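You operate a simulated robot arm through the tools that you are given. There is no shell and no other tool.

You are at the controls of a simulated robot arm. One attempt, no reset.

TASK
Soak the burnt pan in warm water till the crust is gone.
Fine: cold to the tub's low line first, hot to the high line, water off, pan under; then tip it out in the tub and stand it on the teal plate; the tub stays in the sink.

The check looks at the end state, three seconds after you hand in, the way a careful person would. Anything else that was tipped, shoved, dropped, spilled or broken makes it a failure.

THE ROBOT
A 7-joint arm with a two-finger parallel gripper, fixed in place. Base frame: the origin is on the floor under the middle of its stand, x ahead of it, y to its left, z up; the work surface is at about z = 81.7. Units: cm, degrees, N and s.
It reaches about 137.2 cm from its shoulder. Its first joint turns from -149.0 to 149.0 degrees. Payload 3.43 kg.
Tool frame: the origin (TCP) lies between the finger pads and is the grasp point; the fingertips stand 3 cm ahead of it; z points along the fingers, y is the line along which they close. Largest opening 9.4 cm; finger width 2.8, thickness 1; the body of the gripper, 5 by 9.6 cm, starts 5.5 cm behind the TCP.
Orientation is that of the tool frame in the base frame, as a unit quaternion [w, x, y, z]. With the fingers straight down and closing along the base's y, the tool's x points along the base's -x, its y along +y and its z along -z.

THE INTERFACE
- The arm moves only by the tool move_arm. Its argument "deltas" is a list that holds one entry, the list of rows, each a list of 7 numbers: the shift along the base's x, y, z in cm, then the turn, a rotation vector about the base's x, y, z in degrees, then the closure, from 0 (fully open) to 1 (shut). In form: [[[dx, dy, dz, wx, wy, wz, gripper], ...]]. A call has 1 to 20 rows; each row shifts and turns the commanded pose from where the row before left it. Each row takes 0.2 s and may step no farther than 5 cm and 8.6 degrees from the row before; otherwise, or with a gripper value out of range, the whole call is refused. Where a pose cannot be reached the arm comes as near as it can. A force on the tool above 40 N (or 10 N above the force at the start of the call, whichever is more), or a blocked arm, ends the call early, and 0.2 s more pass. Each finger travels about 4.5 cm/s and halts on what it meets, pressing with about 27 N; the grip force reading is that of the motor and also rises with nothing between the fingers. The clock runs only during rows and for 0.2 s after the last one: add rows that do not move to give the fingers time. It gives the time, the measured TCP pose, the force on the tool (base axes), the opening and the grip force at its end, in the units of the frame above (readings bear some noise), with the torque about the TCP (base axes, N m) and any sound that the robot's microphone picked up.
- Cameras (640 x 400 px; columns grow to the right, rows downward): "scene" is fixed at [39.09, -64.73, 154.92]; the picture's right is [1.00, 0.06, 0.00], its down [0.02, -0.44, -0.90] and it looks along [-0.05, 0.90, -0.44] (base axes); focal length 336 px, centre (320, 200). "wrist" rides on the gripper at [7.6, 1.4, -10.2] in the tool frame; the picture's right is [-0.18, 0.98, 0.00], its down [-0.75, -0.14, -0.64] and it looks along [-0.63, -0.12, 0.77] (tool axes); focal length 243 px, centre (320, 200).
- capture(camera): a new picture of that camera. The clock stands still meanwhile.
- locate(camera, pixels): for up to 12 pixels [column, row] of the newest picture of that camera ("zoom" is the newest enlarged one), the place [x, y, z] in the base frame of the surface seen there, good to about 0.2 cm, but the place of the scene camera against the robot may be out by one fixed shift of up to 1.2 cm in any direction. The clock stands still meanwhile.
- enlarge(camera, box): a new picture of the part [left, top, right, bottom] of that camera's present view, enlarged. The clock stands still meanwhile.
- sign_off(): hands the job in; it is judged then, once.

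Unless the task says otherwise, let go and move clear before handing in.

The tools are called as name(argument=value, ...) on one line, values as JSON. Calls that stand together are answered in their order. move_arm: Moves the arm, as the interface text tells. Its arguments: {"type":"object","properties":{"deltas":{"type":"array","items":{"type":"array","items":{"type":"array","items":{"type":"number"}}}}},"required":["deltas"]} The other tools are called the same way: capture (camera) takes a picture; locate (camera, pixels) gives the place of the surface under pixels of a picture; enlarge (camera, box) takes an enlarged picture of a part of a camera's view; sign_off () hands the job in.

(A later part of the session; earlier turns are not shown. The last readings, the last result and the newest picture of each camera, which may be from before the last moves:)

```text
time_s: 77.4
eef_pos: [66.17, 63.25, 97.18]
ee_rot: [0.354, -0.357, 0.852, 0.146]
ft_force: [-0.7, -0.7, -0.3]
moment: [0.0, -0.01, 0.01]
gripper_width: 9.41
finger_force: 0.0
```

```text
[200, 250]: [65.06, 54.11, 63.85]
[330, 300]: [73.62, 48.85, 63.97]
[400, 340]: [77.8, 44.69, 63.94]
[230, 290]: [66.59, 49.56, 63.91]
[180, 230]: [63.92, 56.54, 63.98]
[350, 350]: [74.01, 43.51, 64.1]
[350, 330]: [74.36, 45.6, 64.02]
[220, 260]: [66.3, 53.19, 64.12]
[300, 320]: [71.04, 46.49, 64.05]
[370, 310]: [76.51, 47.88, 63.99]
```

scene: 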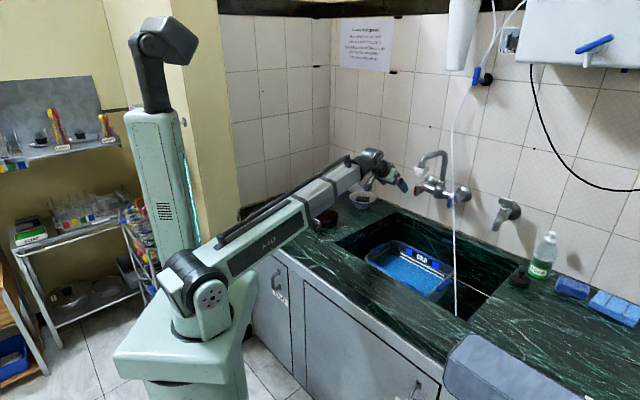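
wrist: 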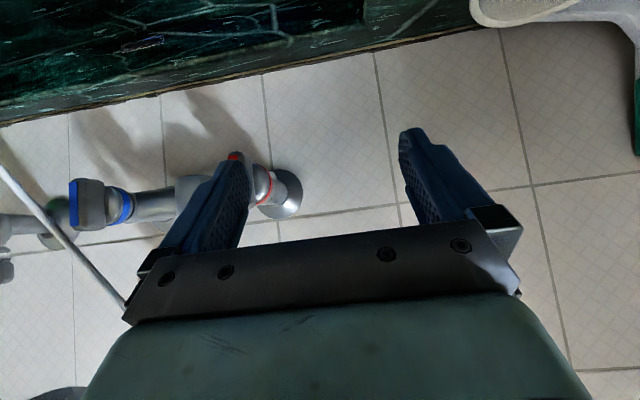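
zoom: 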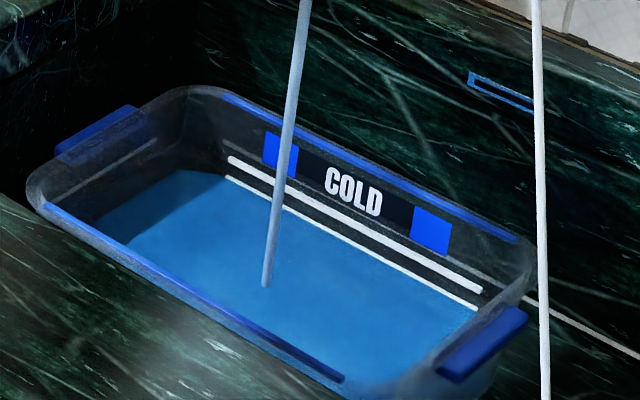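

The flow is stronger now and the level is about 64.0. I'll move the finger around to the upper-left of the red blade, ready to close, while watching the level.

move_arm(deltas=[[[-0.2, 0.2, 0, 0, 0, 0, 0], [-1.0, -1.0, 1.42, 0, 0, 0, 0], [-1.0, -1.0, 1.42, 0, 0, 0, 0], [-0.75, 0.75, 2.2, 0, 0, 0, 0], [-0.75, 0.75, 2.2, 0, 0, 0, 0], [0, 0, 0, 0, 0, 0, 0]]])

enlarge(camera="scene", box=[380, 140, 470, 230])

capture(camera="wrist")

enlarge(camera="scene", box=[360, 225, 472, 295])

locate(camera="zoom", pixels=[[200, 250], [330, 300], [400, 340], [230, 290], [180, 230], [350, 350], [350, 330], [220, 260], [300, 320], [370, 310]])

```text
time_s: 78.8
eef_pos: [62.54, 62.92, 104.47]
ee_rot: [0.353, -0.357, 0.852, 0.147]
ft_force: [0.5, -0.2, 0.1]
moment: [0.0, -0.02, 0.0]
gripper_width: 9.43
finger_force: 0.1
```

```text
4.44 times, centred on (425, 185) of scene
```

zoom: 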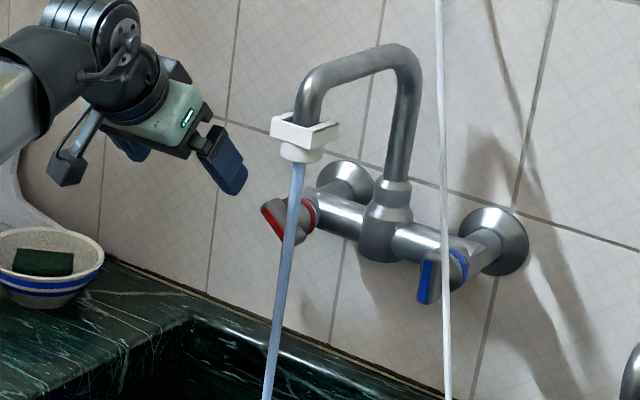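

```text
taken
```

wrist: 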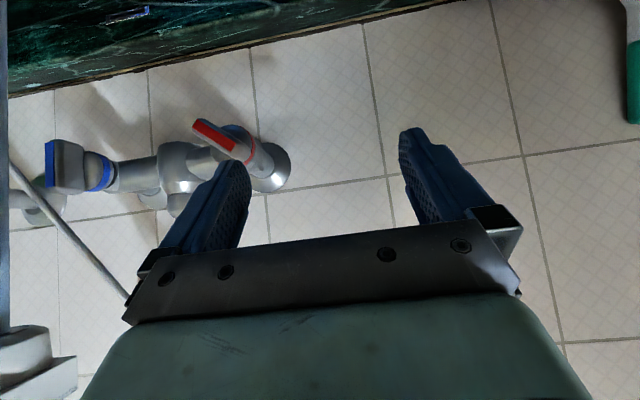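

```text
5.71 times, centred on (416, 260) of scene
```

zoom: 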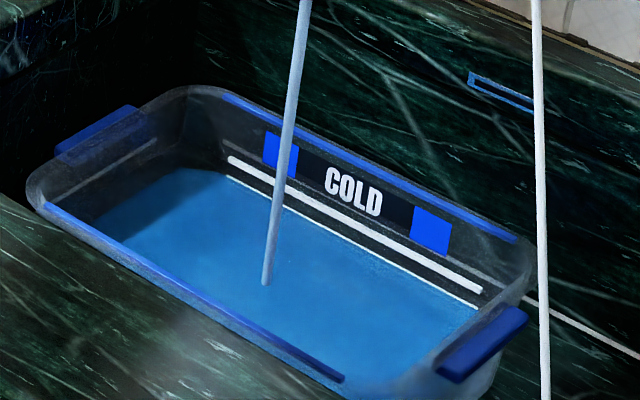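

```text
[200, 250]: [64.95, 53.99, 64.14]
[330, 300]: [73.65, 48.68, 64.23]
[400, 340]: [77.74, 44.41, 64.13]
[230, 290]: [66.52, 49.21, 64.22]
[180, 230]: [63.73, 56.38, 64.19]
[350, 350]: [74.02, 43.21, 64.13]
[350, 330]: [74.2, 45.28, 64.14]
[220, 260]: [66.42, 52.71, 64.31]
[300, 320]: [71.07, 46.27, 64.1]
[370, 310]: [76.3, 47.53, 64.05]
```

The hot flow raises the level about 0.12 cm/s (now 64.16), and the red blade is about 50° open. I'll move in beside its upper-left end, hold for a few seconds and re-measure.

move_arm(deltas=[[[-0.3, 0.3, 0, 0, 0, 0, 0], [0.72, 0.72, -1.0, 0, 0, 0, 0], [0.72, 0.72, -1.0, 0, 0, 0, 0], [0.72, 0.72, -1.0, 0, 0, 0, 0], [0, 0, 0, 0, 0, 0, 0], [0, 0, 0, 0, 0, 0, 0], [0, 0, 0, 0, 0, 0, 0], [0, 0, 0, 0, 0, 0, 0], [0, 0, 0, 0, 0, 0, 0], [0, 0, 0, 0, 0, 0, 0], [0, 0, 0, 0, 0, 0, 0], [0, 0, 0, 0, 0, 0, 0], [0, 0, 0, 0, 0, 0, 0], [0, 0, 0, 0, 0, 0, 0], [0, 0, 0, 0, 0, 0, 0]]])

enlarge(camera="scene", box=[380, 140, 470, 230])

enlarge(camera="wrist", box=[120, 80, 300, 220])

enlarge(camera="scene", box=[360, 225, 472, 295])

locate(camera="zoom", pixels=[[200, 250], [330, 300], [400, 340], [230, 290], [180, 230], [350, 350], [350, 330], [220, 260], [300, 320], [370, 310]])

```text
time_s: 82.0
eef_pos: [64.29, 65.34, 101.22]
ee_rot: [0.353, -0.357, 0.853, 0.146]
ft_force: [1.0, 0.0, -0.7]
moment: [-0.02, -0.05, -0.01]
gripper_width: 9.4
finger_force: 0.1
```

```text
4.44 times, centred on (425, 185) of scene
```

zoom: 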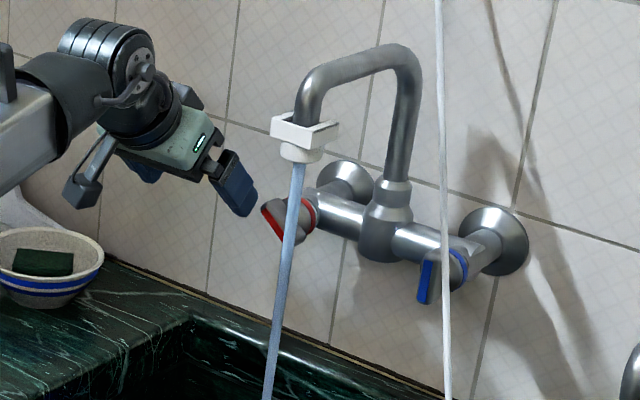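

```text
2.86 times, centred on (210, 150) of wrist
```

zoom: 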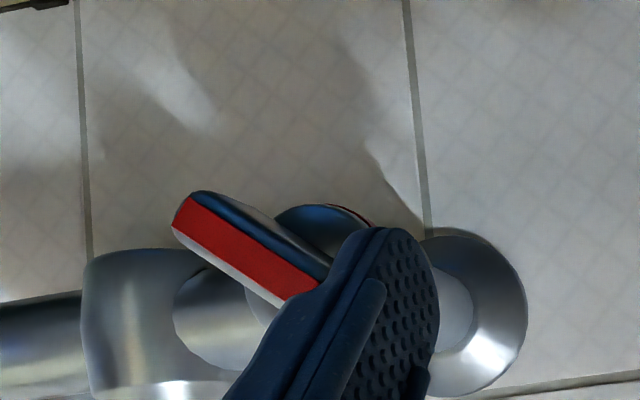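

```text
5.71 times, centred on (416, 260) of scene
```

zoom: 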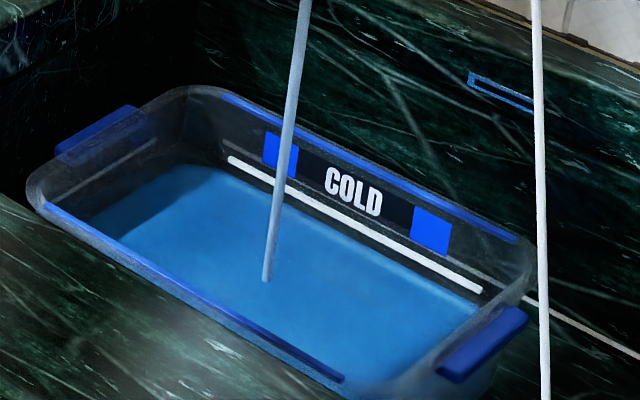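

```text
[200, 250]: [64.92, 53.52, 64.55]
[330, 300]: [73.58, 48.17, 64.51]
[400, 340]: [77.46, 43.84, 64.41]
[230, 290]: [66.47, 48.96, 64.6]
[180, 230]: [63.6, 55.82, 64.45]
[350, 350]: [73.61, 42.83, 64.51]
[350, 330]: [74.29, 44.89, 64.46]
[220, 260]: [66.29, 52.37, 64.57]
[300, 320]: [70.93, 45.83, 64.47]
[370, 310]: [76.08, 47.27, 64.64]
```

The level is 64.52 and rising 0.11 cm/s, with the finger waiting just left of the red blade's upper end. I'll wait about 7 s and check again.

move_arm(deltas=[[[0, 0, 0, 0, 0, 0, 0], [0, 0, 0, 0, 0, 0, 0], [0, 0, 0, 0, 0, 0, 0], [0, 0, 0, 0, 0, 0, 0], [0, 0, 0, 0, 0, 0, 0], [0, 0, 0, 0, 0, 0, 0], [0, 0, 0, 0, 0, 0, 0], [0, 0, 0, 0, 0, 0, 0], [0, 0, 0, 0, 0, 0, 0], [0, 0, 0, 0, 0, 0, 0], [0, 0, 0, 0, 0, 0, 0], [0, 0, 0, 0, 0, 0, 0], [0, 0, 0, 0, 0, 0, 0], [0, 0, 0, 0, 0, 0, 0], [0, 0, 0, 0, 0, 0, 0], [0, 0, 0, 0, 0, 0, 0], [0, 0, 0, 0, 0, 0, 0], [0, 0, 0, 0, 0, 0, 0], [0, 0, 0, 0, 0, 0, 0], [0, 0, 0, 0, 0, 0, 0]]])

move_arm(deltas=[[[0, 0, 0, 0, 0, 0, 0], [0, 0, 0, 0, 0, 0, 0], [0, 0, 0, 0, 0, 0, 0], [0, 0, 0, 0, 0, 0, 0], [0, 0, 0, 0, 0, 0, 0], [0, 0, 0, 0, 0, 0, 0], [0, 0, 0, 0, 0, 0, 0], [0, 0, 0, 0, 0, 0, 0], [0, 0, 0, 0, 0, 0, 0], [0, 0, 0, 0, 0, 0, 0]]])

enlarge(camera="scene", box=[396, 245, 450, 285])

locate(camera="zoom", pixels=[[100, 200], [200, 250], [300, 300], [200, 300], [120, 260], [350, 350], [250, 280], [300, 340], [100, 170], [350, 320], [60, 200], [400, 350]])

```text
time_s: 86.2
eef_pos: [64.34, 65.34, 101.18]
ee_rot: [0.352, -0.358, 0.852, 0.147]
ft_force: [0.4, -1.2, -0.2]
moment: [-0.05, -0.01, 0.04]
gripper_width: 9.4
finger_force: 0.1
```

```text
time_s: 88.4
eef_pos: [64.27, 65.48, 101.2]
ee_rot: [0.352, -0.358, 0.852, 0.147]
ft_force: [0.3, -0.2, 0.2]
moment: [0.01, -0.01, -0.01]
gripper_width: 9.39
finger_force: 0.1
```

```text
10.00 times, centred on (423, 265) of scene
```

zoom: 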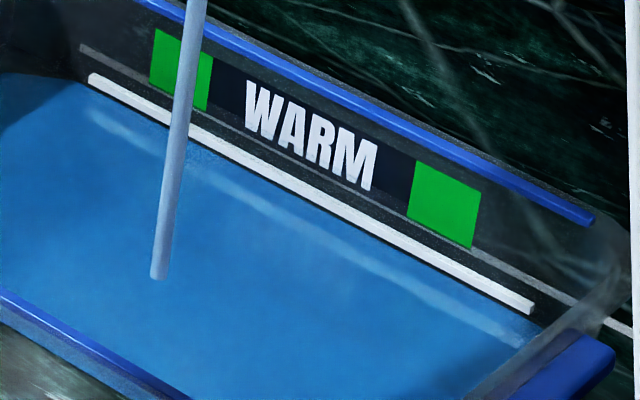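

```text
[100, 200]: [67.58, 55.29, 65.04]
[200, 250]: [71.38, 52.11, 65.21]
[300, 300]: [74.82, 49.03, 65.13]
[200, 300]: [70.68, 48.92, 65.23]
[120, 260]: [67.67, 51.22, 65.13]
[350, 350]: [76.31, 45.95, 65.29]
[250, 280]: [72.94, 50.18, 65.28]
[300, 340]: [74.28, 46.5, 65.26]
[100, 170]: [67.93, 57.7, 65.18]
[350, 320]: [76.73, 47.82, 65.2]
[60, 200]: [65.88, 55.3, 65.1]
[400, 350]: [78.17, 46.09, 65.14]
```

The display now reads "WARM" and the level is about 65.18, with the high line at 65.85. I'll wait a moment, then swing the blade back by pushing up and right from under its left half.

move_arm(deltas=[[[0, 0, 0, 0, 0, 0, 0], [0, 0, 0, 0, 0, 0, 0], [0, 0, 0, 0, 0, 0, 0], [0, 0, 0, 0, 0, 0, 0], [0, 0, -1.65, 0, 0, 0, 0], [0, 0, -1.65, 0, 0, 0, 0], [0.32, -0.32, 0, 0, 0, 0, 0], [0.32, -0.32, 0, 0, 0, 0, 0], [0.21, -0.21, 0.4, 0, 0, 0, 0], [0.21, -0.21, 0.4, 0, 0, 0, 0], [0.21, -0.21, 0.4, 0, 0, 0, 0]]])

enlarge(camera="scene", box=[380, 140, 470, 230])

enlarge(camera="wrist", box=[120, 80, 300, 220])

enlarge(camera="scene", box=[396, 245, 450, 285])

locate(camera="zoom", pixels=[[100, 200], [200, 250], [300, 300], [200, 300], [120, 260], [350, 350], [250, 280], [300, 340], [100, 170], [350, 320], [60, 200], [400, 350]])

```text
time_s: 90.8
eef_pos: [65.64, 64.21, 99.18]
ee_rot: [0.353, -0.357, 0.852, 0.146]
ft_force: [-5.0, 0.2, 0.8]
moment: [0.01, -0.04, -0.15]
gripper_width: 9.21
finger_force: 0.0
```

```text
4.44 times, centred on (425, 185) of scene
```

zoom: 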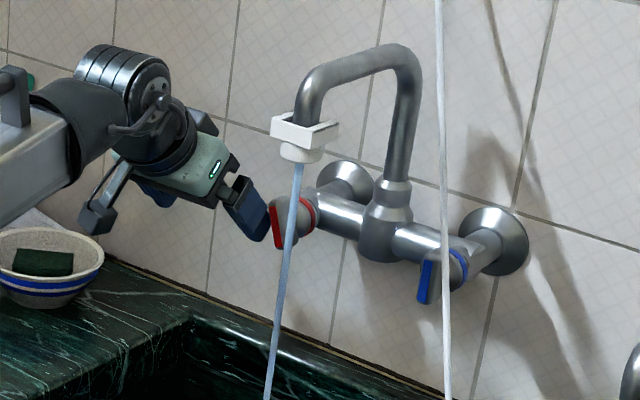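

```text
2.86 times, centred on (210, 150) of wrist
```

zoom: 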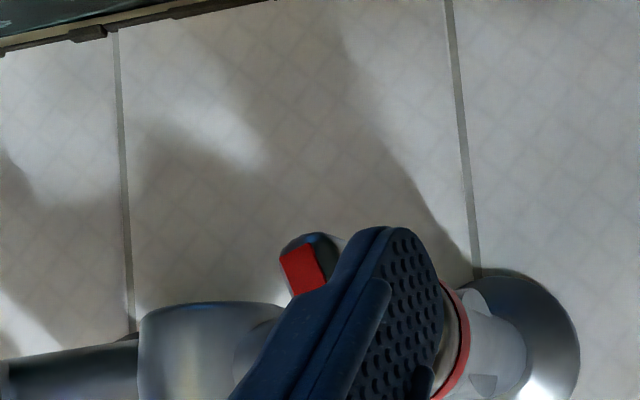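

```text
10.00 times, centred on (423, 265) of scene
```

zoom: 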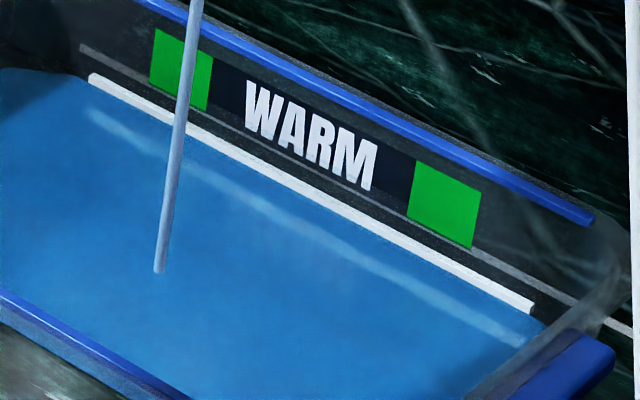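

```text
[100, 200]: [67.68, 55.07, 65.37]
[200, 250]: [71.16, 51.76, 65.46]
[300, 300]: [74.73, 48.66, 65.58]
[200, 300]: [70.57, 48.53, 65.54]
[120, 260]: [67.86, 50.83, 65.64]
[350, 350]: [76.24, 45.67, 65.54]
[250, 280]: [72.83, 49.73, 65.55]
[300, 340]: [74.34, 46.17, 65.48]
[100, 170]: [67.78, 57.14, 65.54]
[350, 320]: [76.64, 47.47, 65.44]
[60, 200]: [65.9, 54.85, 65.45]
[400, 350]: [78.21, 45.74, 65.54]
```

The blade is back to about 20° from vertical and the level is 65.5. I'll lift the finger to the blade's upper-left for the last part of closing.

move_arm(deltas=[[[-0.45, 0.45, 0.3, 0, 0, 0, 0], [0, 0, 1.8, 0, 0, 0, 0], [0, 0, 0, 0, 0, 0, 0]]])

enlarge(camera="wrist", box=[120, 80, 300, 220])

enlarge(camera="scene", box=[396, 245, 450, 285])

locate(camera="zoom", pixels=[[100, 200], [200, 250], [300, 300], [200, 300], [120, 260], [350, 350], [250, 280], [300, 340], [100, 170], [350, 320], [60, 200], [400, 350]])

```text
time_s: 91.6
eef_pos: [65.14, 64.61, 101.23]
ee_rot: [0.352, -0.358, 0.852, 0.147]
ft_force: [-0.9, -0.4, 0.4]
moment: [-0.01, -0.01, 0.01]
gripper_width: 9.39
finger_force: 0.2
```

```text
2.86 times, centred on (210, 150) of wrist
```

zoom: 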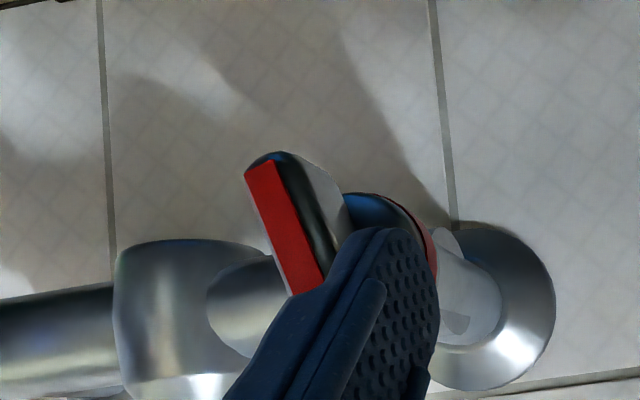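

```text
10.00 times, centred on (423, 265) of scene
```

zoom: 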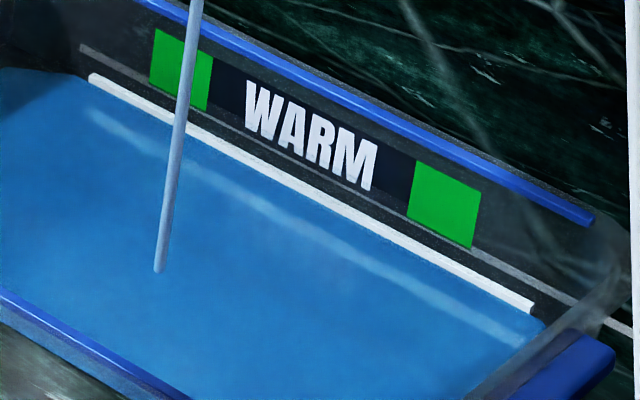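

```text
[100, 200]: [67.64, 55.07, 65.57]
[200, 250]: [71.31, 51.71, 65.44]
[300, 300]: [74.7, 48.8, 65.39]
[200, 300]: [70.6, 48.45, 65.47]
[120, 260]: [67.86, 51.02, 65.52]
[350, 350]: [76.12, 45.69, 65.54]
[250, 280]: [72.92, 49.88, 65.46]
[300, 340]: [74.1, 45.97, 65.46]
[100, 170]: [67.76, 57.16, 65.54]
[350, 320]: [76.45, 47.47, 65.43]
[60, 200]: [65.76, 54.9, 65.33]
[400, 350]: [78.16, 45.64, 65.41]
```

The level is about 65.5, just touching the high line's lower edge, and the flow is slow. I'll wait 3 s more and re-measure.

move_arm(deltas=[[[0, 0, 0, 0, 0, 0, 0], [0, 0, 0, 0, 0, 0, 0], [0, 0, 0, 0, 0, 0, 0], [0, 0, 0, 0, 0, 0, 0], [0, 0, 0, 0, 0, 0, 0], [0, 0, 0, 0, 0, 0, 0], [0, 0, 0, 0, 0, 0, 0], [0, 0, 0, 0, 0, 0, 0], [0, 0, 0, 0, 0, 0, 0], [0, 0, 0, 0, 0, 0, 0], [0, 0, 0, 0, 0, 0, 0], [0, 0, 0, 0, 0, 0, 0], [0, 0, 0, 0, 0, 0, 0], [0, 0, 0, 0, 0, 0, 0]]])

enlarge(camera="scene", box=[396, 245, 450, 285])

locate(camera="zoom", pixels=[[100, 200], [200, 250], [300, 300], [200, 300], [120, 260], [350, 350], [250, 280], [300, 340], [100, 170], [350, 320], [60, 200], [400, 350]])

```text
time_s: 94.6
eef_pos: [65.1, 64.71, 101.3]
ee_rot: [0.353, -0.358, 0.852, 0.146]
ft_force: [0.3, -0.1, 0.7]
moment: [-0.04, 0.06, 0.0]
gripper_width: 9.4
finger_force: 0.0
```

```text
10.00 times, centred on (423, 265) of scene
```

zoom: 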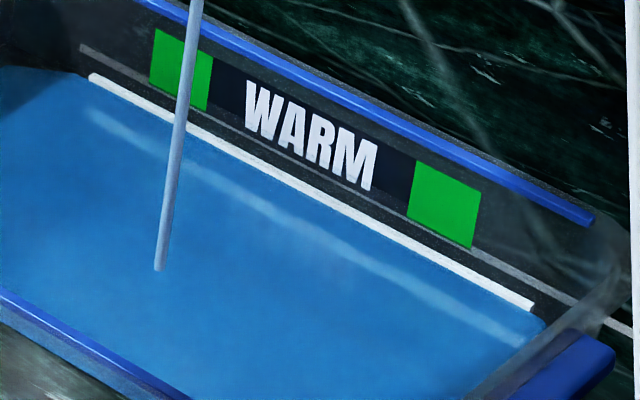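

```text
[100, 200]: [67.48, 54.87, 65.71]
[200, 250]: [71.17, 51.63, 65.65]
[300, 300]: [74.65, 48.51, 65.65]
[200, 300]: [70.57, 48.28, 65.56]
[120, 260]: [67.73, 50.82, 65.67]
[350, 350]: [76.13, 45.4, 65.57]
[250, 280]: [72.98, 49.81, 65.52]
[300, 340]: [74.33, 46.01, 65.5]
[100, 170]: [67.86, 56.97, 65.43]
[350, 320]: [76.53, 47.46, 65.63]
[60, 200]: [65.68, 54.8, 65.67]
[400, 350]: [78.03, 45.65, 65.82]
```

The level is about 65.6 and the water is creeping onto the high line. I'll wait 2 s more, then push the red blade shut.

move_arm(deltas=[[[0, 0, 0, 0, 0, 0, 0], [0, 0, 0, 0, 0, 0, 0], [0, 0, 0, 0, 0, 0, 0], [0, 0, 0, 0, 0, 0, 0], [0, 0, 0, 0, 0, 0, 0], [0, 0, 0, 0, 0, 0, 0], [0, 0, 0, 0, 0, 0, 0], [0, 0, 0, 0, 0, 0, 0], [0, 0, 0, 0, 0, 0, 0], [0, 0, 0, 0, 0, 0, 0], [0.2, -0.2, 0, 0, 0, 0, 0], [0.2, -0.2, 0, 0, 0, 0, 0], [0.2, -0.2, 0, 0, 0, 0, 0], [0.15, -0.15, 0, 0, 0, 0, 0]]])

enlarge(camera="scene", box=[380, 140, 470, 230])

enlarge(camera="wrist", box=[120, 80, 300, 220])

enlarge(camera="scene", box=[396, 245, 450, 285])

locate(camera="zoom", pixels=[[100, 200], [200, 250], [300, 300], [200, 300], [120, 260], [350, 350], [250, 280], [300, 340], [100, 170], [350, 320], [60, 200], [400, 350]])

```text
time_s: 97.6
eef_pos: [65.92, 63.75, 101.31]
ee_rot: [0.352, -0.358, 0.852, 0.147]
ft_force: [-1.1, 2.9, 1.5]
moment: [-0.02, -0.08, 0.06]
gripper_width: 9.29
finger_force: 0.2
```

```text
4.44 times, centred on (425, 185) of scene
```

zoom: 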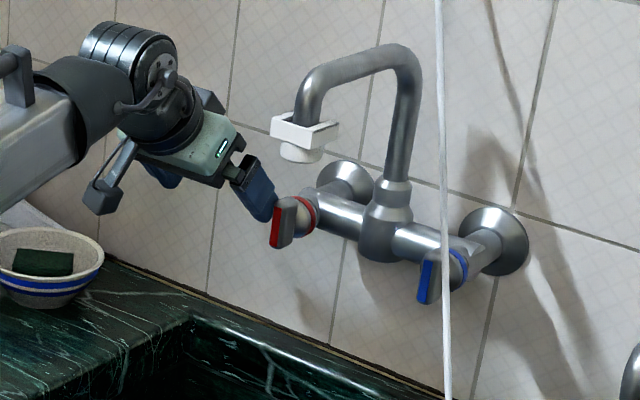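

```text
2.86 times, centred on (210, 150) of wrist
```

zoom: 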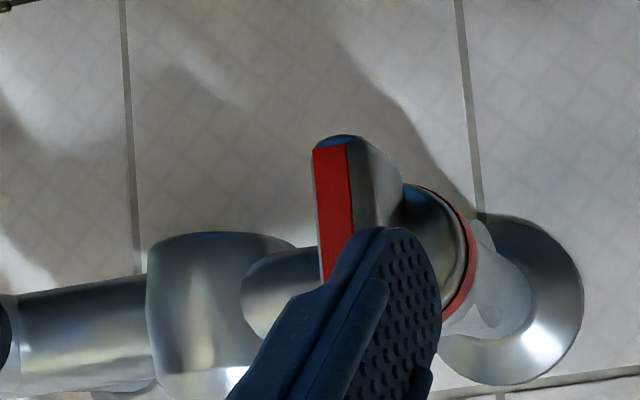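

```text
10.00 times, centred on (423, 265) of scene
```

zoom: 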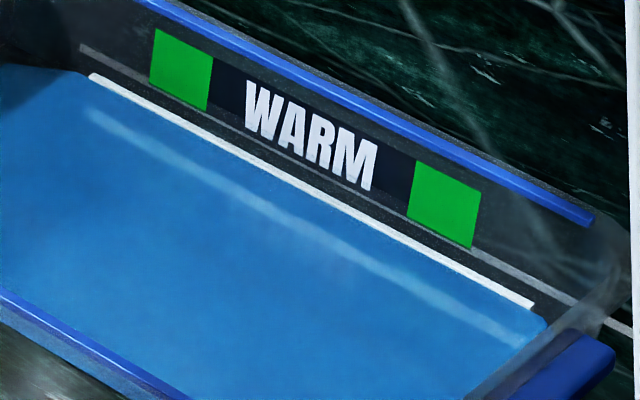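

```text
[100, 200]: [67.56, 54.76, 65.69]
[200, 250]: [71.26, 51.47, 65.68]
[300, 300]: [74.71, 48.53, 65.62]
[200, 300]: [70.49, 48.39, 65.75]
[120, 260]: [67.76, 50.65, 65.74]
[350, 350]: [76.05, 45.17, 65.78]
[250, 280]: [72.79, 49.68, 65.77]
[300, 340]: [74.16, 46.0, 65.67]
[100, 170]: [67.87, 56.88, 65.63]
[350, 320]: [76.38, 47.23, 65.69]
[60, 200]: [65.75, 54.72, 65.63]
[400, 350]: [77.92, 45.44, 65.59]
```

The stream has stopped with the level at 65.7 on the high line, and the display reads "WARM". I'll press the red blade a little more to be sure it is on its stop.

move_arm(deltas=[[[0.17, -0.17, 0, 0, 0, 0, 0], [0.17, -0.17, 0, 0, 0, 0, 0], [0.1, -0.1, 0, 0, 0, 0, 0]]])

enlarge(camera="wrist", box=[120, 80, 300, 220])

enlarge(camera="scene", box=[405, 140, 465, 215])

```text
time_s: 98.4
eef_pos: [66.31, 63.5, 101.33]
ee_rot: [0.352, -0.357, 0.852, 0.147]
ft_force: [-14.1, 9.7, 1.4]
moment: [0.25, 0.37, 0.11]
gripper_width: 8.41
finger_force: 0.1
```

```text
2.86 times, centred on (210, 150) of wrist
```

zoom: 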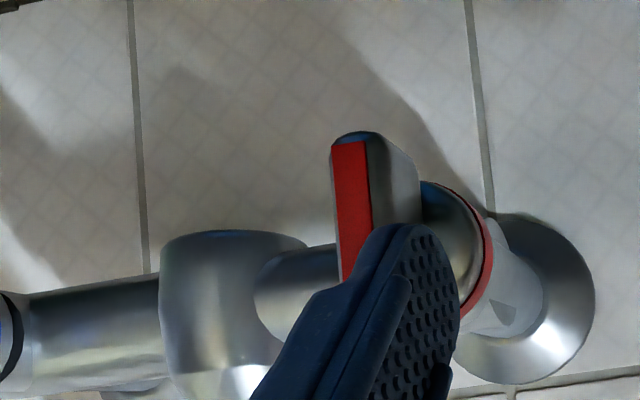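

```text
5.33 times, centred on (435, 178) of scene
```

zoom: 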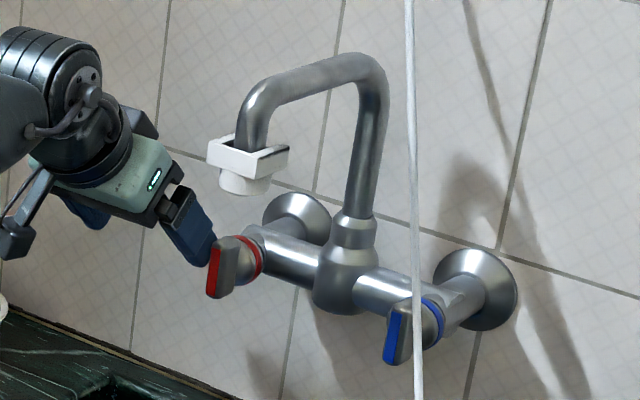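

Both handles are upright and parallel, and the water is off. Next I'll leave the tap, bring the fingers vertical and move toward the pan, checking how short the boom can go.

move_arm(deltas=[[[-0.6, 0.6, 0, 0, 0, 0, 0], [-1.0, -1.0, 1.42, 0, 0, 0, 0], [-1.2, -1.2, 1.42, 0, 0, 0, 0], [-3.0, -0.8, 0.2, -5.3, 5.3, 0, 0], [-3.0, -0.8, 0, -5.3, 5.3, 0, 0], [-3.0, -0.8, 0, -5.3, 5.3, 0, 0], [-3.0, -0.8, 0, -5.3, 5.3, 0, 0], [-3.0, -0.8, 0, -5.3, 5.3, 0, 0], [-3.0, -0.8, -0.5, -5.3, 5.3, 0, 0], [0, 0, 0, 0, 0, 0, 0]]])

capture(camera="wrist")

capture(camera="scene")

```text
time_s: 100.6
eef_pos: [45.39, 56.99, 103.97]
ee_rot: [-0.002, -0.386, 0.923, 0.001]
ft_force: [0.7, -0.1, -0.3]
moment: [0.03, -0.01, 0.0]
gripper_width: 9.41
finger_force: 0.1
```

```text
taken
```

wrist: 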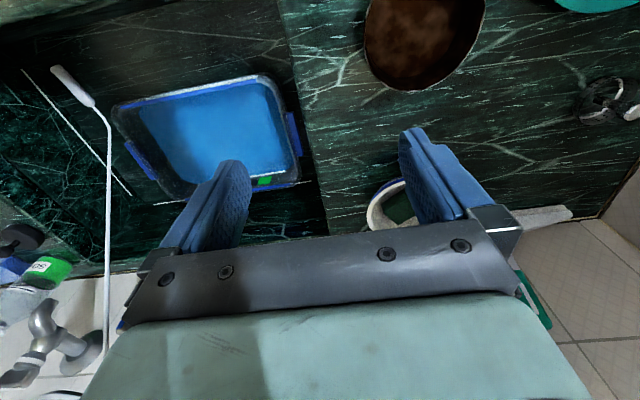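

```text
taken
```

scene: 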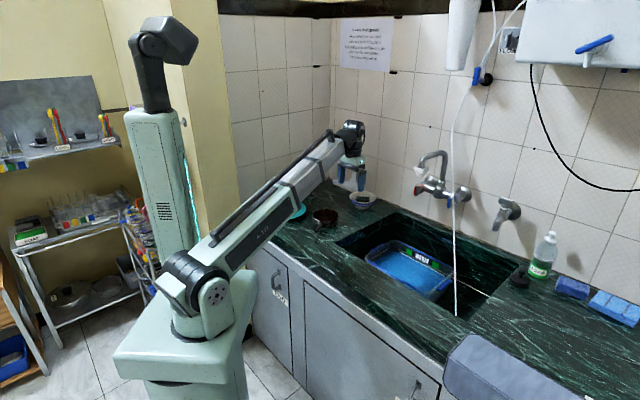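

The fingers are vertical now and the pan is visible at the top of the wrist picture (425,40). I'll move closer over the handle while yawing to about 78°.

move_arm(deltas=[[[-3.1, -0.62, -1.0, 0, 0, 8.2, 0], [-3.1, -0.62, -1.0, 0, 0, 8.2, 0], [-3.1, -0.62, -1.0, 0, 0, 8.2, 0], [-3.1, -0.62, -1.0, 0, 0, 8.2, 0], [0, 0, 0, 0, 0, 0, 0]]])

capture(camera="wrist")

capture(camera="scene")

```text
time_s: 101.8
eef_pos: [33.12, 54.63, 99.97]
ee_rot: [-0.002, -0.632, 0.775, 0.001]
ft_force: [-0.2, 0.8, -0.2]
moment: [0.03, 0.02, 0.0]
gripper_width: 9.39
finger_force: 0.1
```

```text
taken
```

wrist: 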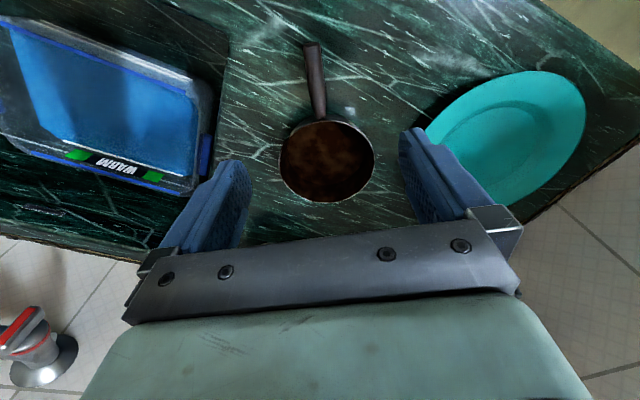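

```text
taken
```

scene: 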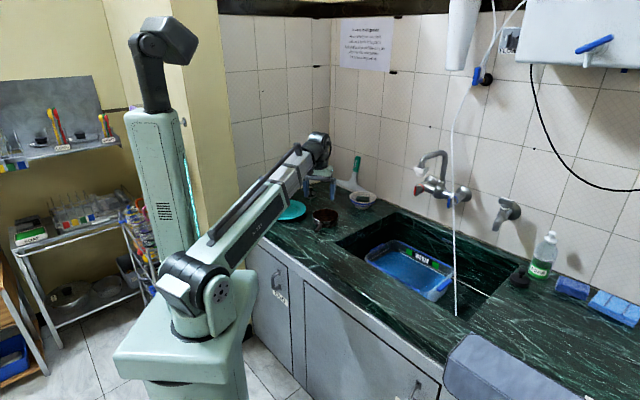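

The boom reached this spot without trouble, and the wrist view shows the pan (327,160), its handle from (318,115) to (311,45) and the plate at (507,135). I'll locate them exactly.

locate(camera="wrist", pixels=[[312, 50], [313, 70], [316, 90], [318, 110], [281, 163], [374, 158], [326, 121], [328, 201], [327, 160], [507, 137], [435, 125], [583, 110]])

enlarge(camera="wrist", box=[250, 30, 400, 210])

enlarge(camera="scene", box=[270, 180, 370, 250])

```text
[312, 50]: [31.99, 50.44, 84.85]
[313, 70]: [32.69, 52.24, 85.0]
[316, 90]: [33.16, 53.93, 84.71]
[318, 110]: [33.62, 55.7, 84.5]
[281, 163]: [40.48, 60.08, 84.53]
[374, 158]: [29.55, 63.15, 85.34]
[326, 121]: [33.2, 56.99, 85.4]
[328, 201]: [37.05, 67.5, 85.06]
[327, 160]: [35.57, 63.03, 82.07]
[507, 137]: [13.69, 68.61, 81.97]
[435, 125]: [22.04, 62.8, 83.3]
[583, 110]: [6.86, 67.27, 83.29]
```

```text
2.22 times, centred on (325, 120) of wrist
```

zoom: 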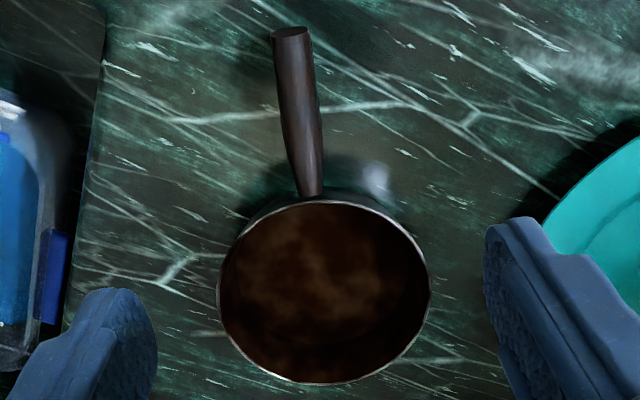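

```text
5.71 times, centred on (320, 215) of scene
```

zoom: 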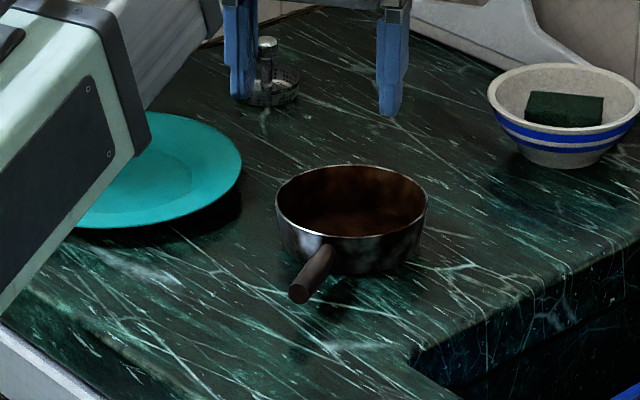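

The handle runs from about (32.0,50.4) to (33.6,55.7) with its top at z≈84.9, pointing along 74°, and the pan rim is at z≈85.3. I'll align the yaw and descend most of the way.

move_arm(deltas=[[[-0.04, -0.34, -3.7, 0, 0, -1.5, 0], [-0.04, -0.34, -3.7, 0, 0, -1.5, 0], [-0.04, -0.34, -3.7, 0, 0, -1.4, 0], [0, 0, 0, 0, 0, 0, 0]]])

capture(camera="wrist")

capture(camera="scene")

```text
time_s: 102.8
eef_pos: [33.04, 53.63, 88.59]
ee_rot: [-0.001, -0.6, 0.8, 0.002]
ft_force: [0.1, 0.4, 0.1]
moment: [-0.02, 0.0, 0.02]
gripper_width: 9.42
finger_force: 0.0
```

```text
taken
```

wrist: 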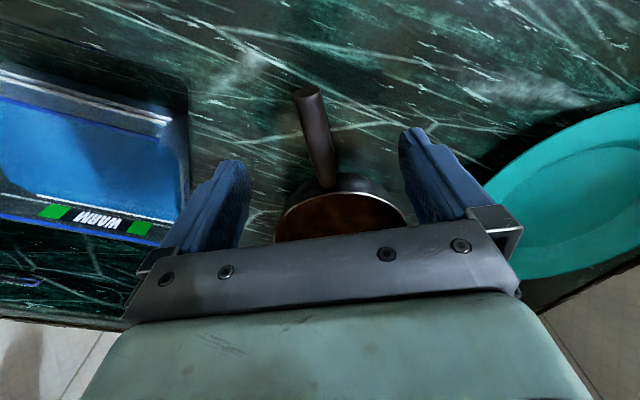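

```text
taken
```

scene: 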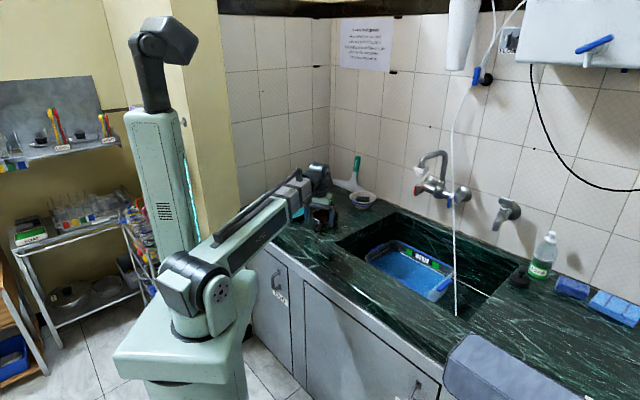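

The handle lies centred between the fingers (image (320,150)). I'll go down the last 3.5 cm and close on it.

move_arm(deltas=[[[0, 0, -1.75, 0, 0, 0, 0], [0, 0, -1.7, 0, 0, 0, 0], [0, 0, 0, 0, 0, 0, 0], [0, 0, 0, 0, 0, 0, 0.6], [0, 0, 0, 0, 0, 0, 0.8], [0, 0, 0, 0, 0, 0, 1], [0, 0, 0, 0, 0, 0, 1], [0, 0, 0, 0, 0, 0, 1], [0, 0, 0, 0, 0, 0, 1], [0, 0, 0, 0, 0, 0, 1]]])

capture(camera="wrist")

enlarge(camera="scene", box=[270, 160, 390, 250])

```text
time_s: 105.0
eef_pos: [33.05, 53.59, 85.46]
ee_rot: [-0.001, -0.6, 0.8, 0.002]
ft_force: [-0.5, 0.0, 0.5]
moment: [0.07, 0.04, 0.05]
gripper_width: 1.74
finger_force: 26.9
```

```text
taken
```

wrist: 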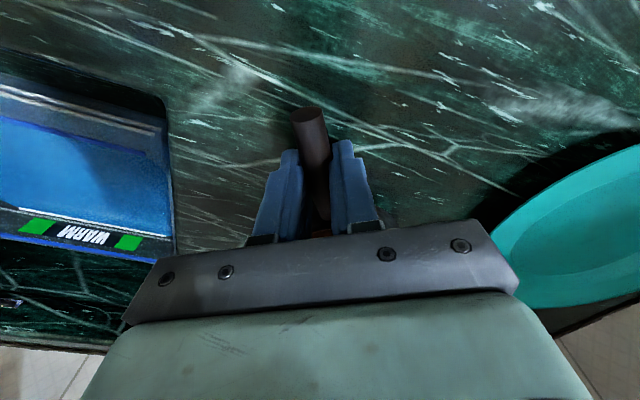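

```text
4.44 times, centred on (330, 205) of scene
```

zoom: 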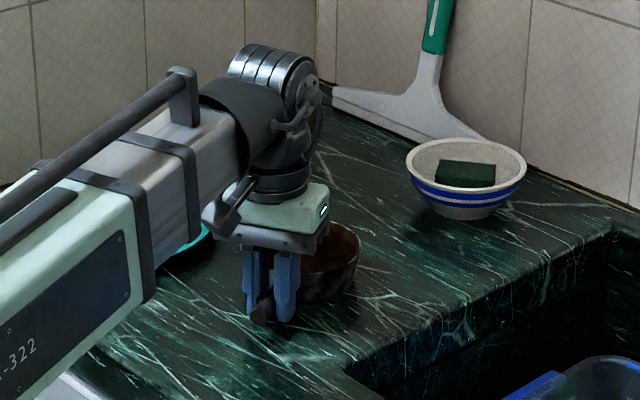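

The handle is gripped (width 1.74, 27 N). I'll lift slowly and check the pan doesn't droop.

move_arm(deltas=[[[0, 0, 0.8, 0, 0, 0, 1], [0, 0, 1.2, 0, 0, 0, 1], [0, 0, 1.5, 0, 0, 0, 1], [0, 0, 1.5, 0, 0, 0, 1], [0, 0, 0, 0, 0, 0, 1]]])

capture(camera="wrist")

enlarge(camera="scene", box=[270, 160, 390, 250])

```text
time_s: 106.2
eef_pos: [33.04, 53.45, 90.31]
ee_rot: [-0.001, -0.6, 0.8, 0.001]
ft_force: [-0.2, -0.1, -1.3]
moment: [-0.15, 0.02, 0.0]
gripper_width: 1.73
finger_force: 27.0
```

```text
taken
```

wrist: 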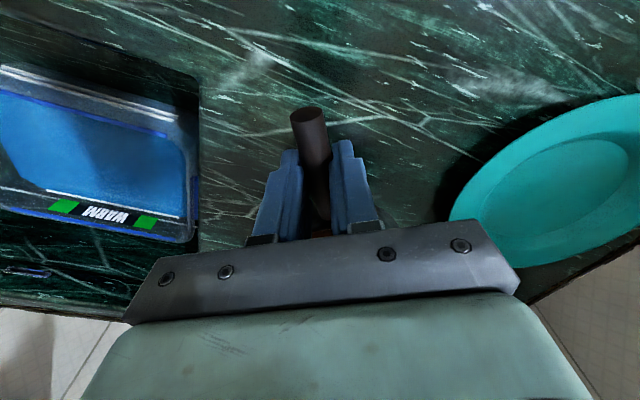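

```text
4.44 times, centred on (330, 205) of scene
```

zoom: 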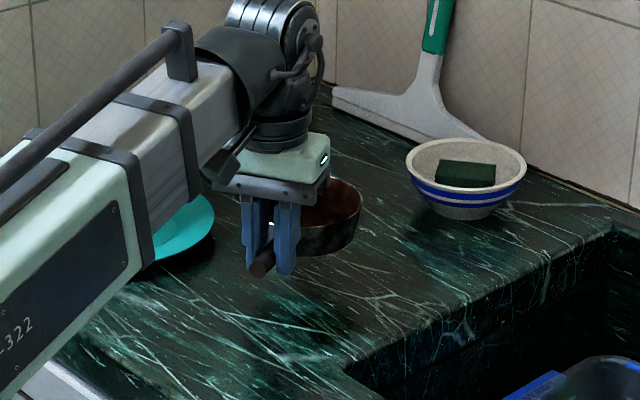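

The pan came up level and light (about 0.15 N·m at the wrist). Before carrying it over I'll locate the sink's near edge and the tub rim to plan a path clear of the spout.

enlarge(camera="scene", box=[325, 205, 475, 325])

locate(camera="scene", pixels=[[338, 246], [345, 251], [360, 261], [380, 273], [400, 285], [420, 297], [440, 309], [395, 212], [370, 228], [350, 238], [365, 262], [385, 274]])

```text
3.33 times, centred on (400, 265) of scene
```

zoom: 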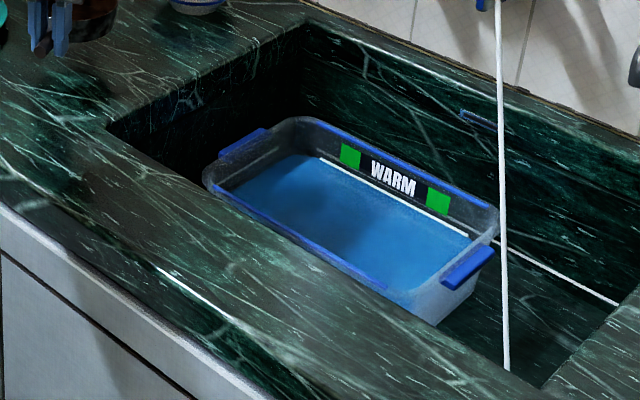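

```text
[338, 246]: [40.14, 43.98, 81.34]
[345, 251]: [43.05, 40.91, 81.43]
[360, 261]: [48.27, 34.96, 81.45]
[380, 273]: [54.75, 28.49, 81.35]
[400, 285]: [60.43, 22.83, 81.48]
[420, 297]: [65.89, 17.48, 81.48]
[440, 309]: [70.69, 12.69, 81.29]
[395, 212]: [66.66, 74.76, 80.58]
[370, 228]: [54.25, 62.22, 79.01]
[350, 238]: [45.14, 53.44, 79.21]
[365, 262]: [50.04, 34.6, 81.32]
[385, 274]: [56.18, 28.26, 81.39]
```

The sink's near edge is well out at n≈60, so there is plenty of room to come in from the near side below the spout. I'll carry the pan level over the counter to the near side of the sink while yawing it to line up with the tub.

move_arm(deltas=[[[1.2, -0.9, 0.5, 0, 0, 2.5, 1], [2.3, -1.8, 0.5, 0, 0, 5.0, 1], [2.5, -1.92, 0.3, 0, 0, 5.2, 1], [2.5, -1.92, 0, 0, 0, 5.2, 1], [2.5, -1.92, 0, 0, 0, 5.2, 1], [2.5, -1.92, 0, 0, 0, 5.2, 1], [2.5, -1.92, 0, 0, 0, 5.2, 1], [2.5, -1.92, 0, 0, 0, 5.2, 1], [2.5, -1.92, 0, 0, 0, 5.2, 1], [2.5, -1.92, 0, 0, 0, 5.2, 1], [2.5, -1.92, 0, 0, 0, 5.2, 1], [2.4, -1.9, 0, 0, 0, 5.0, 1], [1.5, -1.2, 0, 0, 0, 1.7, 1], [0, 0, 0, 0, 0, 0, 1]]])

capture(camera="wrist")

capture(camera="scene")

```text
time_s: 109.2
eef_pos: [63.04, 30.5, 91.72]
ee_rot: [0.001, 0.924, -0.383, -0.001]
ft_force: [-0.3, -0.8, -0.9]
moment: [-0.07, -0.07, -0.02]
gripper_width: 1.73
finger_force: 27.4
```

```text
taken
```

wrist: 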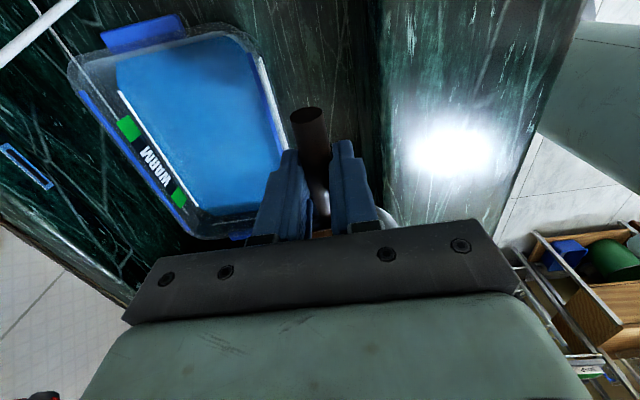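

```text
taken
```

scene: 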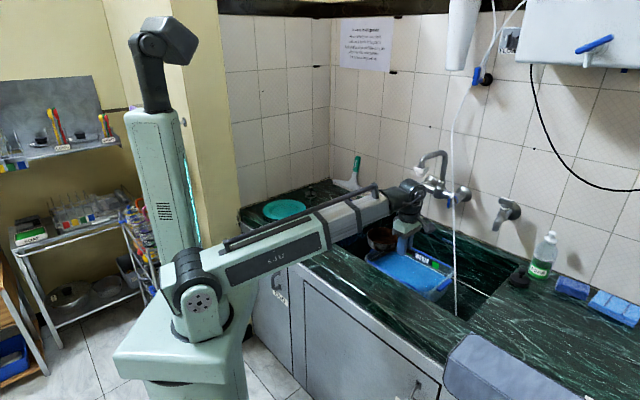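

The pan is at 135° yaw, parallel with the tub's long side, on the near side of the sink. I'll descend inside the sink opening and then move forward over the tub, staying below the spout.

move_arm(deltas=[[[0.69, 0.68, -3.0, 0, 0, 0, 1], [0.69, 0.68, -3.2, 0, 0, 0, 1], [0.69, 0.68, -3.2, 0, 0, 0, 1], [0.69, 0.68, -3.2, 0, 0, 0, 1], [1.6, 2.36, -0.2, 0, 0, 0, 1], [1.6, 2.36, -0.2, 0, 0, 0, 1], [1.6, 2.36, -0.2, 0, 0, 0, 1], [1.6, 2.36, -0.2, 0, 0, 0, 1], [1.6, 2.36, -0.2, 0, 0, 0, 1], [0, 0, 0, 0, 0, 0, 1]]])

capture(camera="wrist")

capture(camera="scene")

enlarge(camera="scene", box=[350, 150, 490, 300])

```text
time_s: 111.4
eef_pos: [73.62, 44.96, 78.09]
ee_rot: [0.001, 0.923, -0.384, 0.0]
ft_force: [-0.3, 0.5, -2.1]
moment: [-0.07, -0.06, 0.01]
gripper_width: 1.7
finger_force: 26.9
```

```text
taken
```

wrist: 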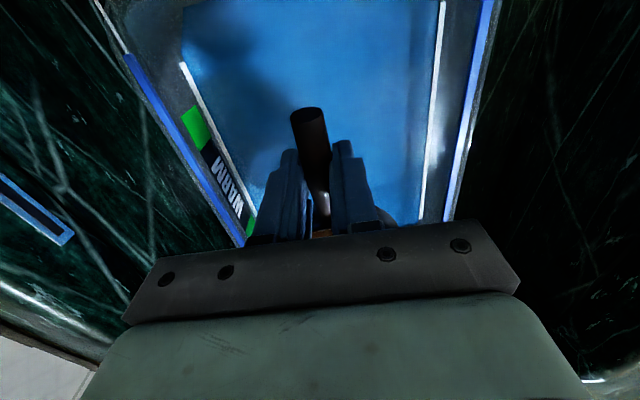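

```text
taken
```

scene: 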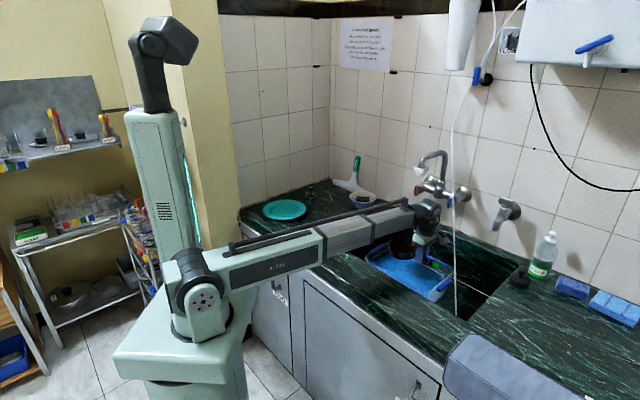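

```text
2.67 times, centred on (420, 225) of scene
```

zoom: 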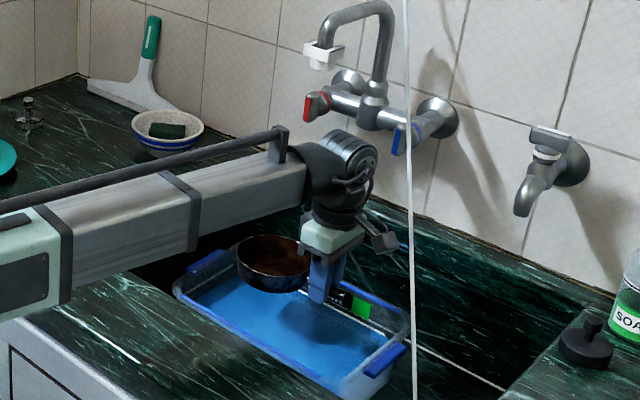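

The pan hangs over the tub, with its centre near n=84, t=11, clear of the rim. I'll lower it with a slight roll so it fills smoothly as it goes under.

move_arm(deltas=[[[0, 0, -2.3, 0, 0, 0, 1], [0, 0, -2.3, 0, 0, 0, 1], [0, 0, -1.5, 3.54, -3.54, 0, 1], [0, 0, -1.3, 3.54, -3.54, 0, 1], [0, 0, -1.1, 3.54, -3.54, 0, 1], [0, 0, -0.9, 3.54, -3.54, 0, 1], [0, 0, -0.7, 0, 0, 0, 1], [0, 0, -0.5, 0, 0, 0, 1], [0, 0, 0, 0, 0, 0, 1]]])

enlarge(camera="scene", box=[350, 180, 470, 300])

capture(camera="wrist")

```text
time_s: 113.4
eef_pos: [73.85, 45.01, 67.36]
ee_rot: [-0.16, 0.909, -0.379, 0.065]
ft_force: [-0.7, 0.2, -4.2]
moment: [-0.22, -0.15, 0.0]
gripper_width: 1.69
finger_force: 27.0
```

```text
3.33 times, centred on (410, 240) of scene
```

zoom: 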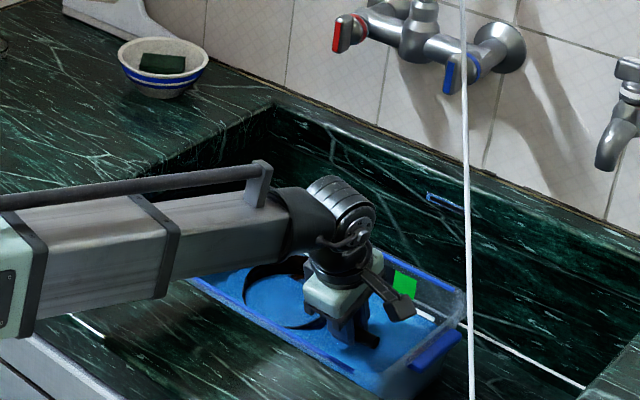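

```text
taken
```

wrist: 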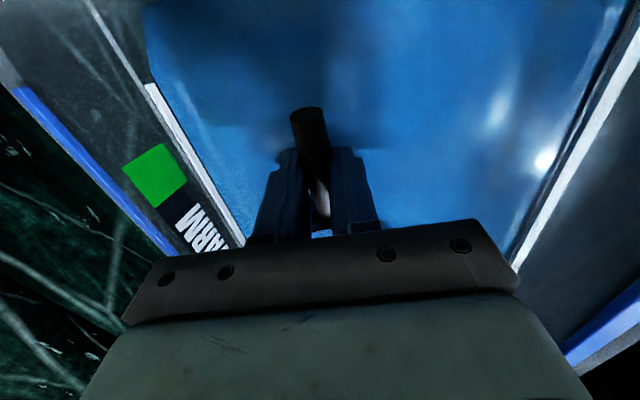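

The pan is filling as planned and nothing is touching. I'll level it out and take it fully under.

move_arm(deltas=[[[0, 0, -0.6, -3.54, 3.54, 0, 1], [0, 0, -0.6, -3.54, 3.54, 0, 1], [0, 0, -0.6, -3.54, 3.54, 0, 1], [0, 0, -0.6, -3.54, 3.54, 0, 1], [0, 0, -0.3, 0, 0, 0, 1], [0, 0, 0, 0, 0, 0, 1]]])

capture(camera="scene")

enlarge(camera="scene", box=[350, 200, 470, 300])

capture(camera="wrist")

```text
time_s: 114.8
eef_pos: [73.61, 45.13, 64.72]
ee_rot: [0.002, 0.923, -0.385, 0.001]
ft_force: [0.1, -0.3, -4.2]
moment: [-0.22, -0.23, 0.04]
gripper_width: 1.71
finger_force: 27.2
```

```text
taken
```

scene: 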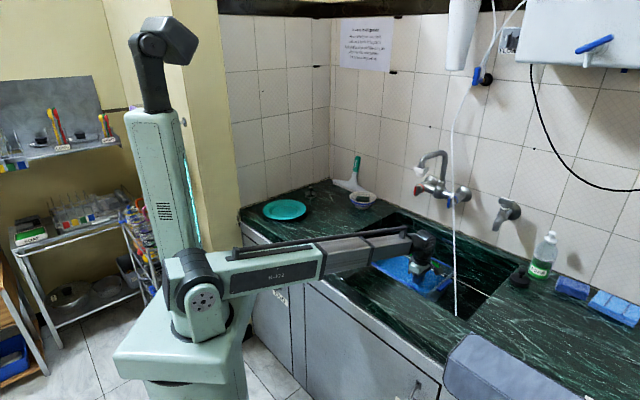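

```text
4.00 times, centred on (410, 250) of scene
```

zoom: 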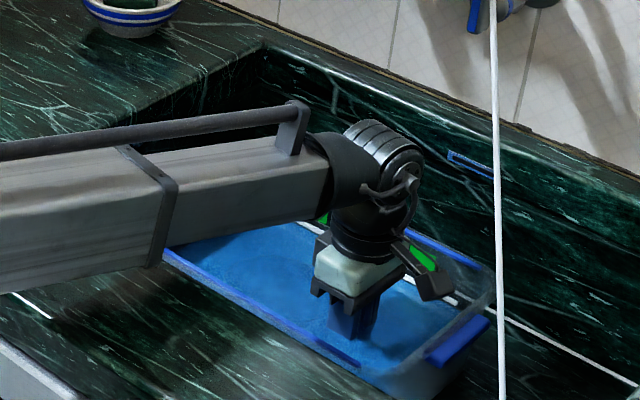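

```text
taken
```

wrist: 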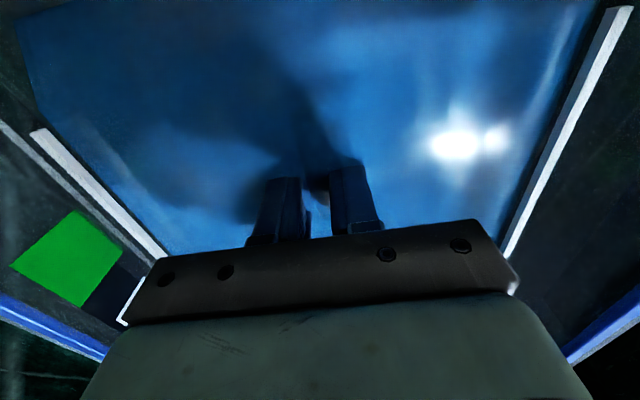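

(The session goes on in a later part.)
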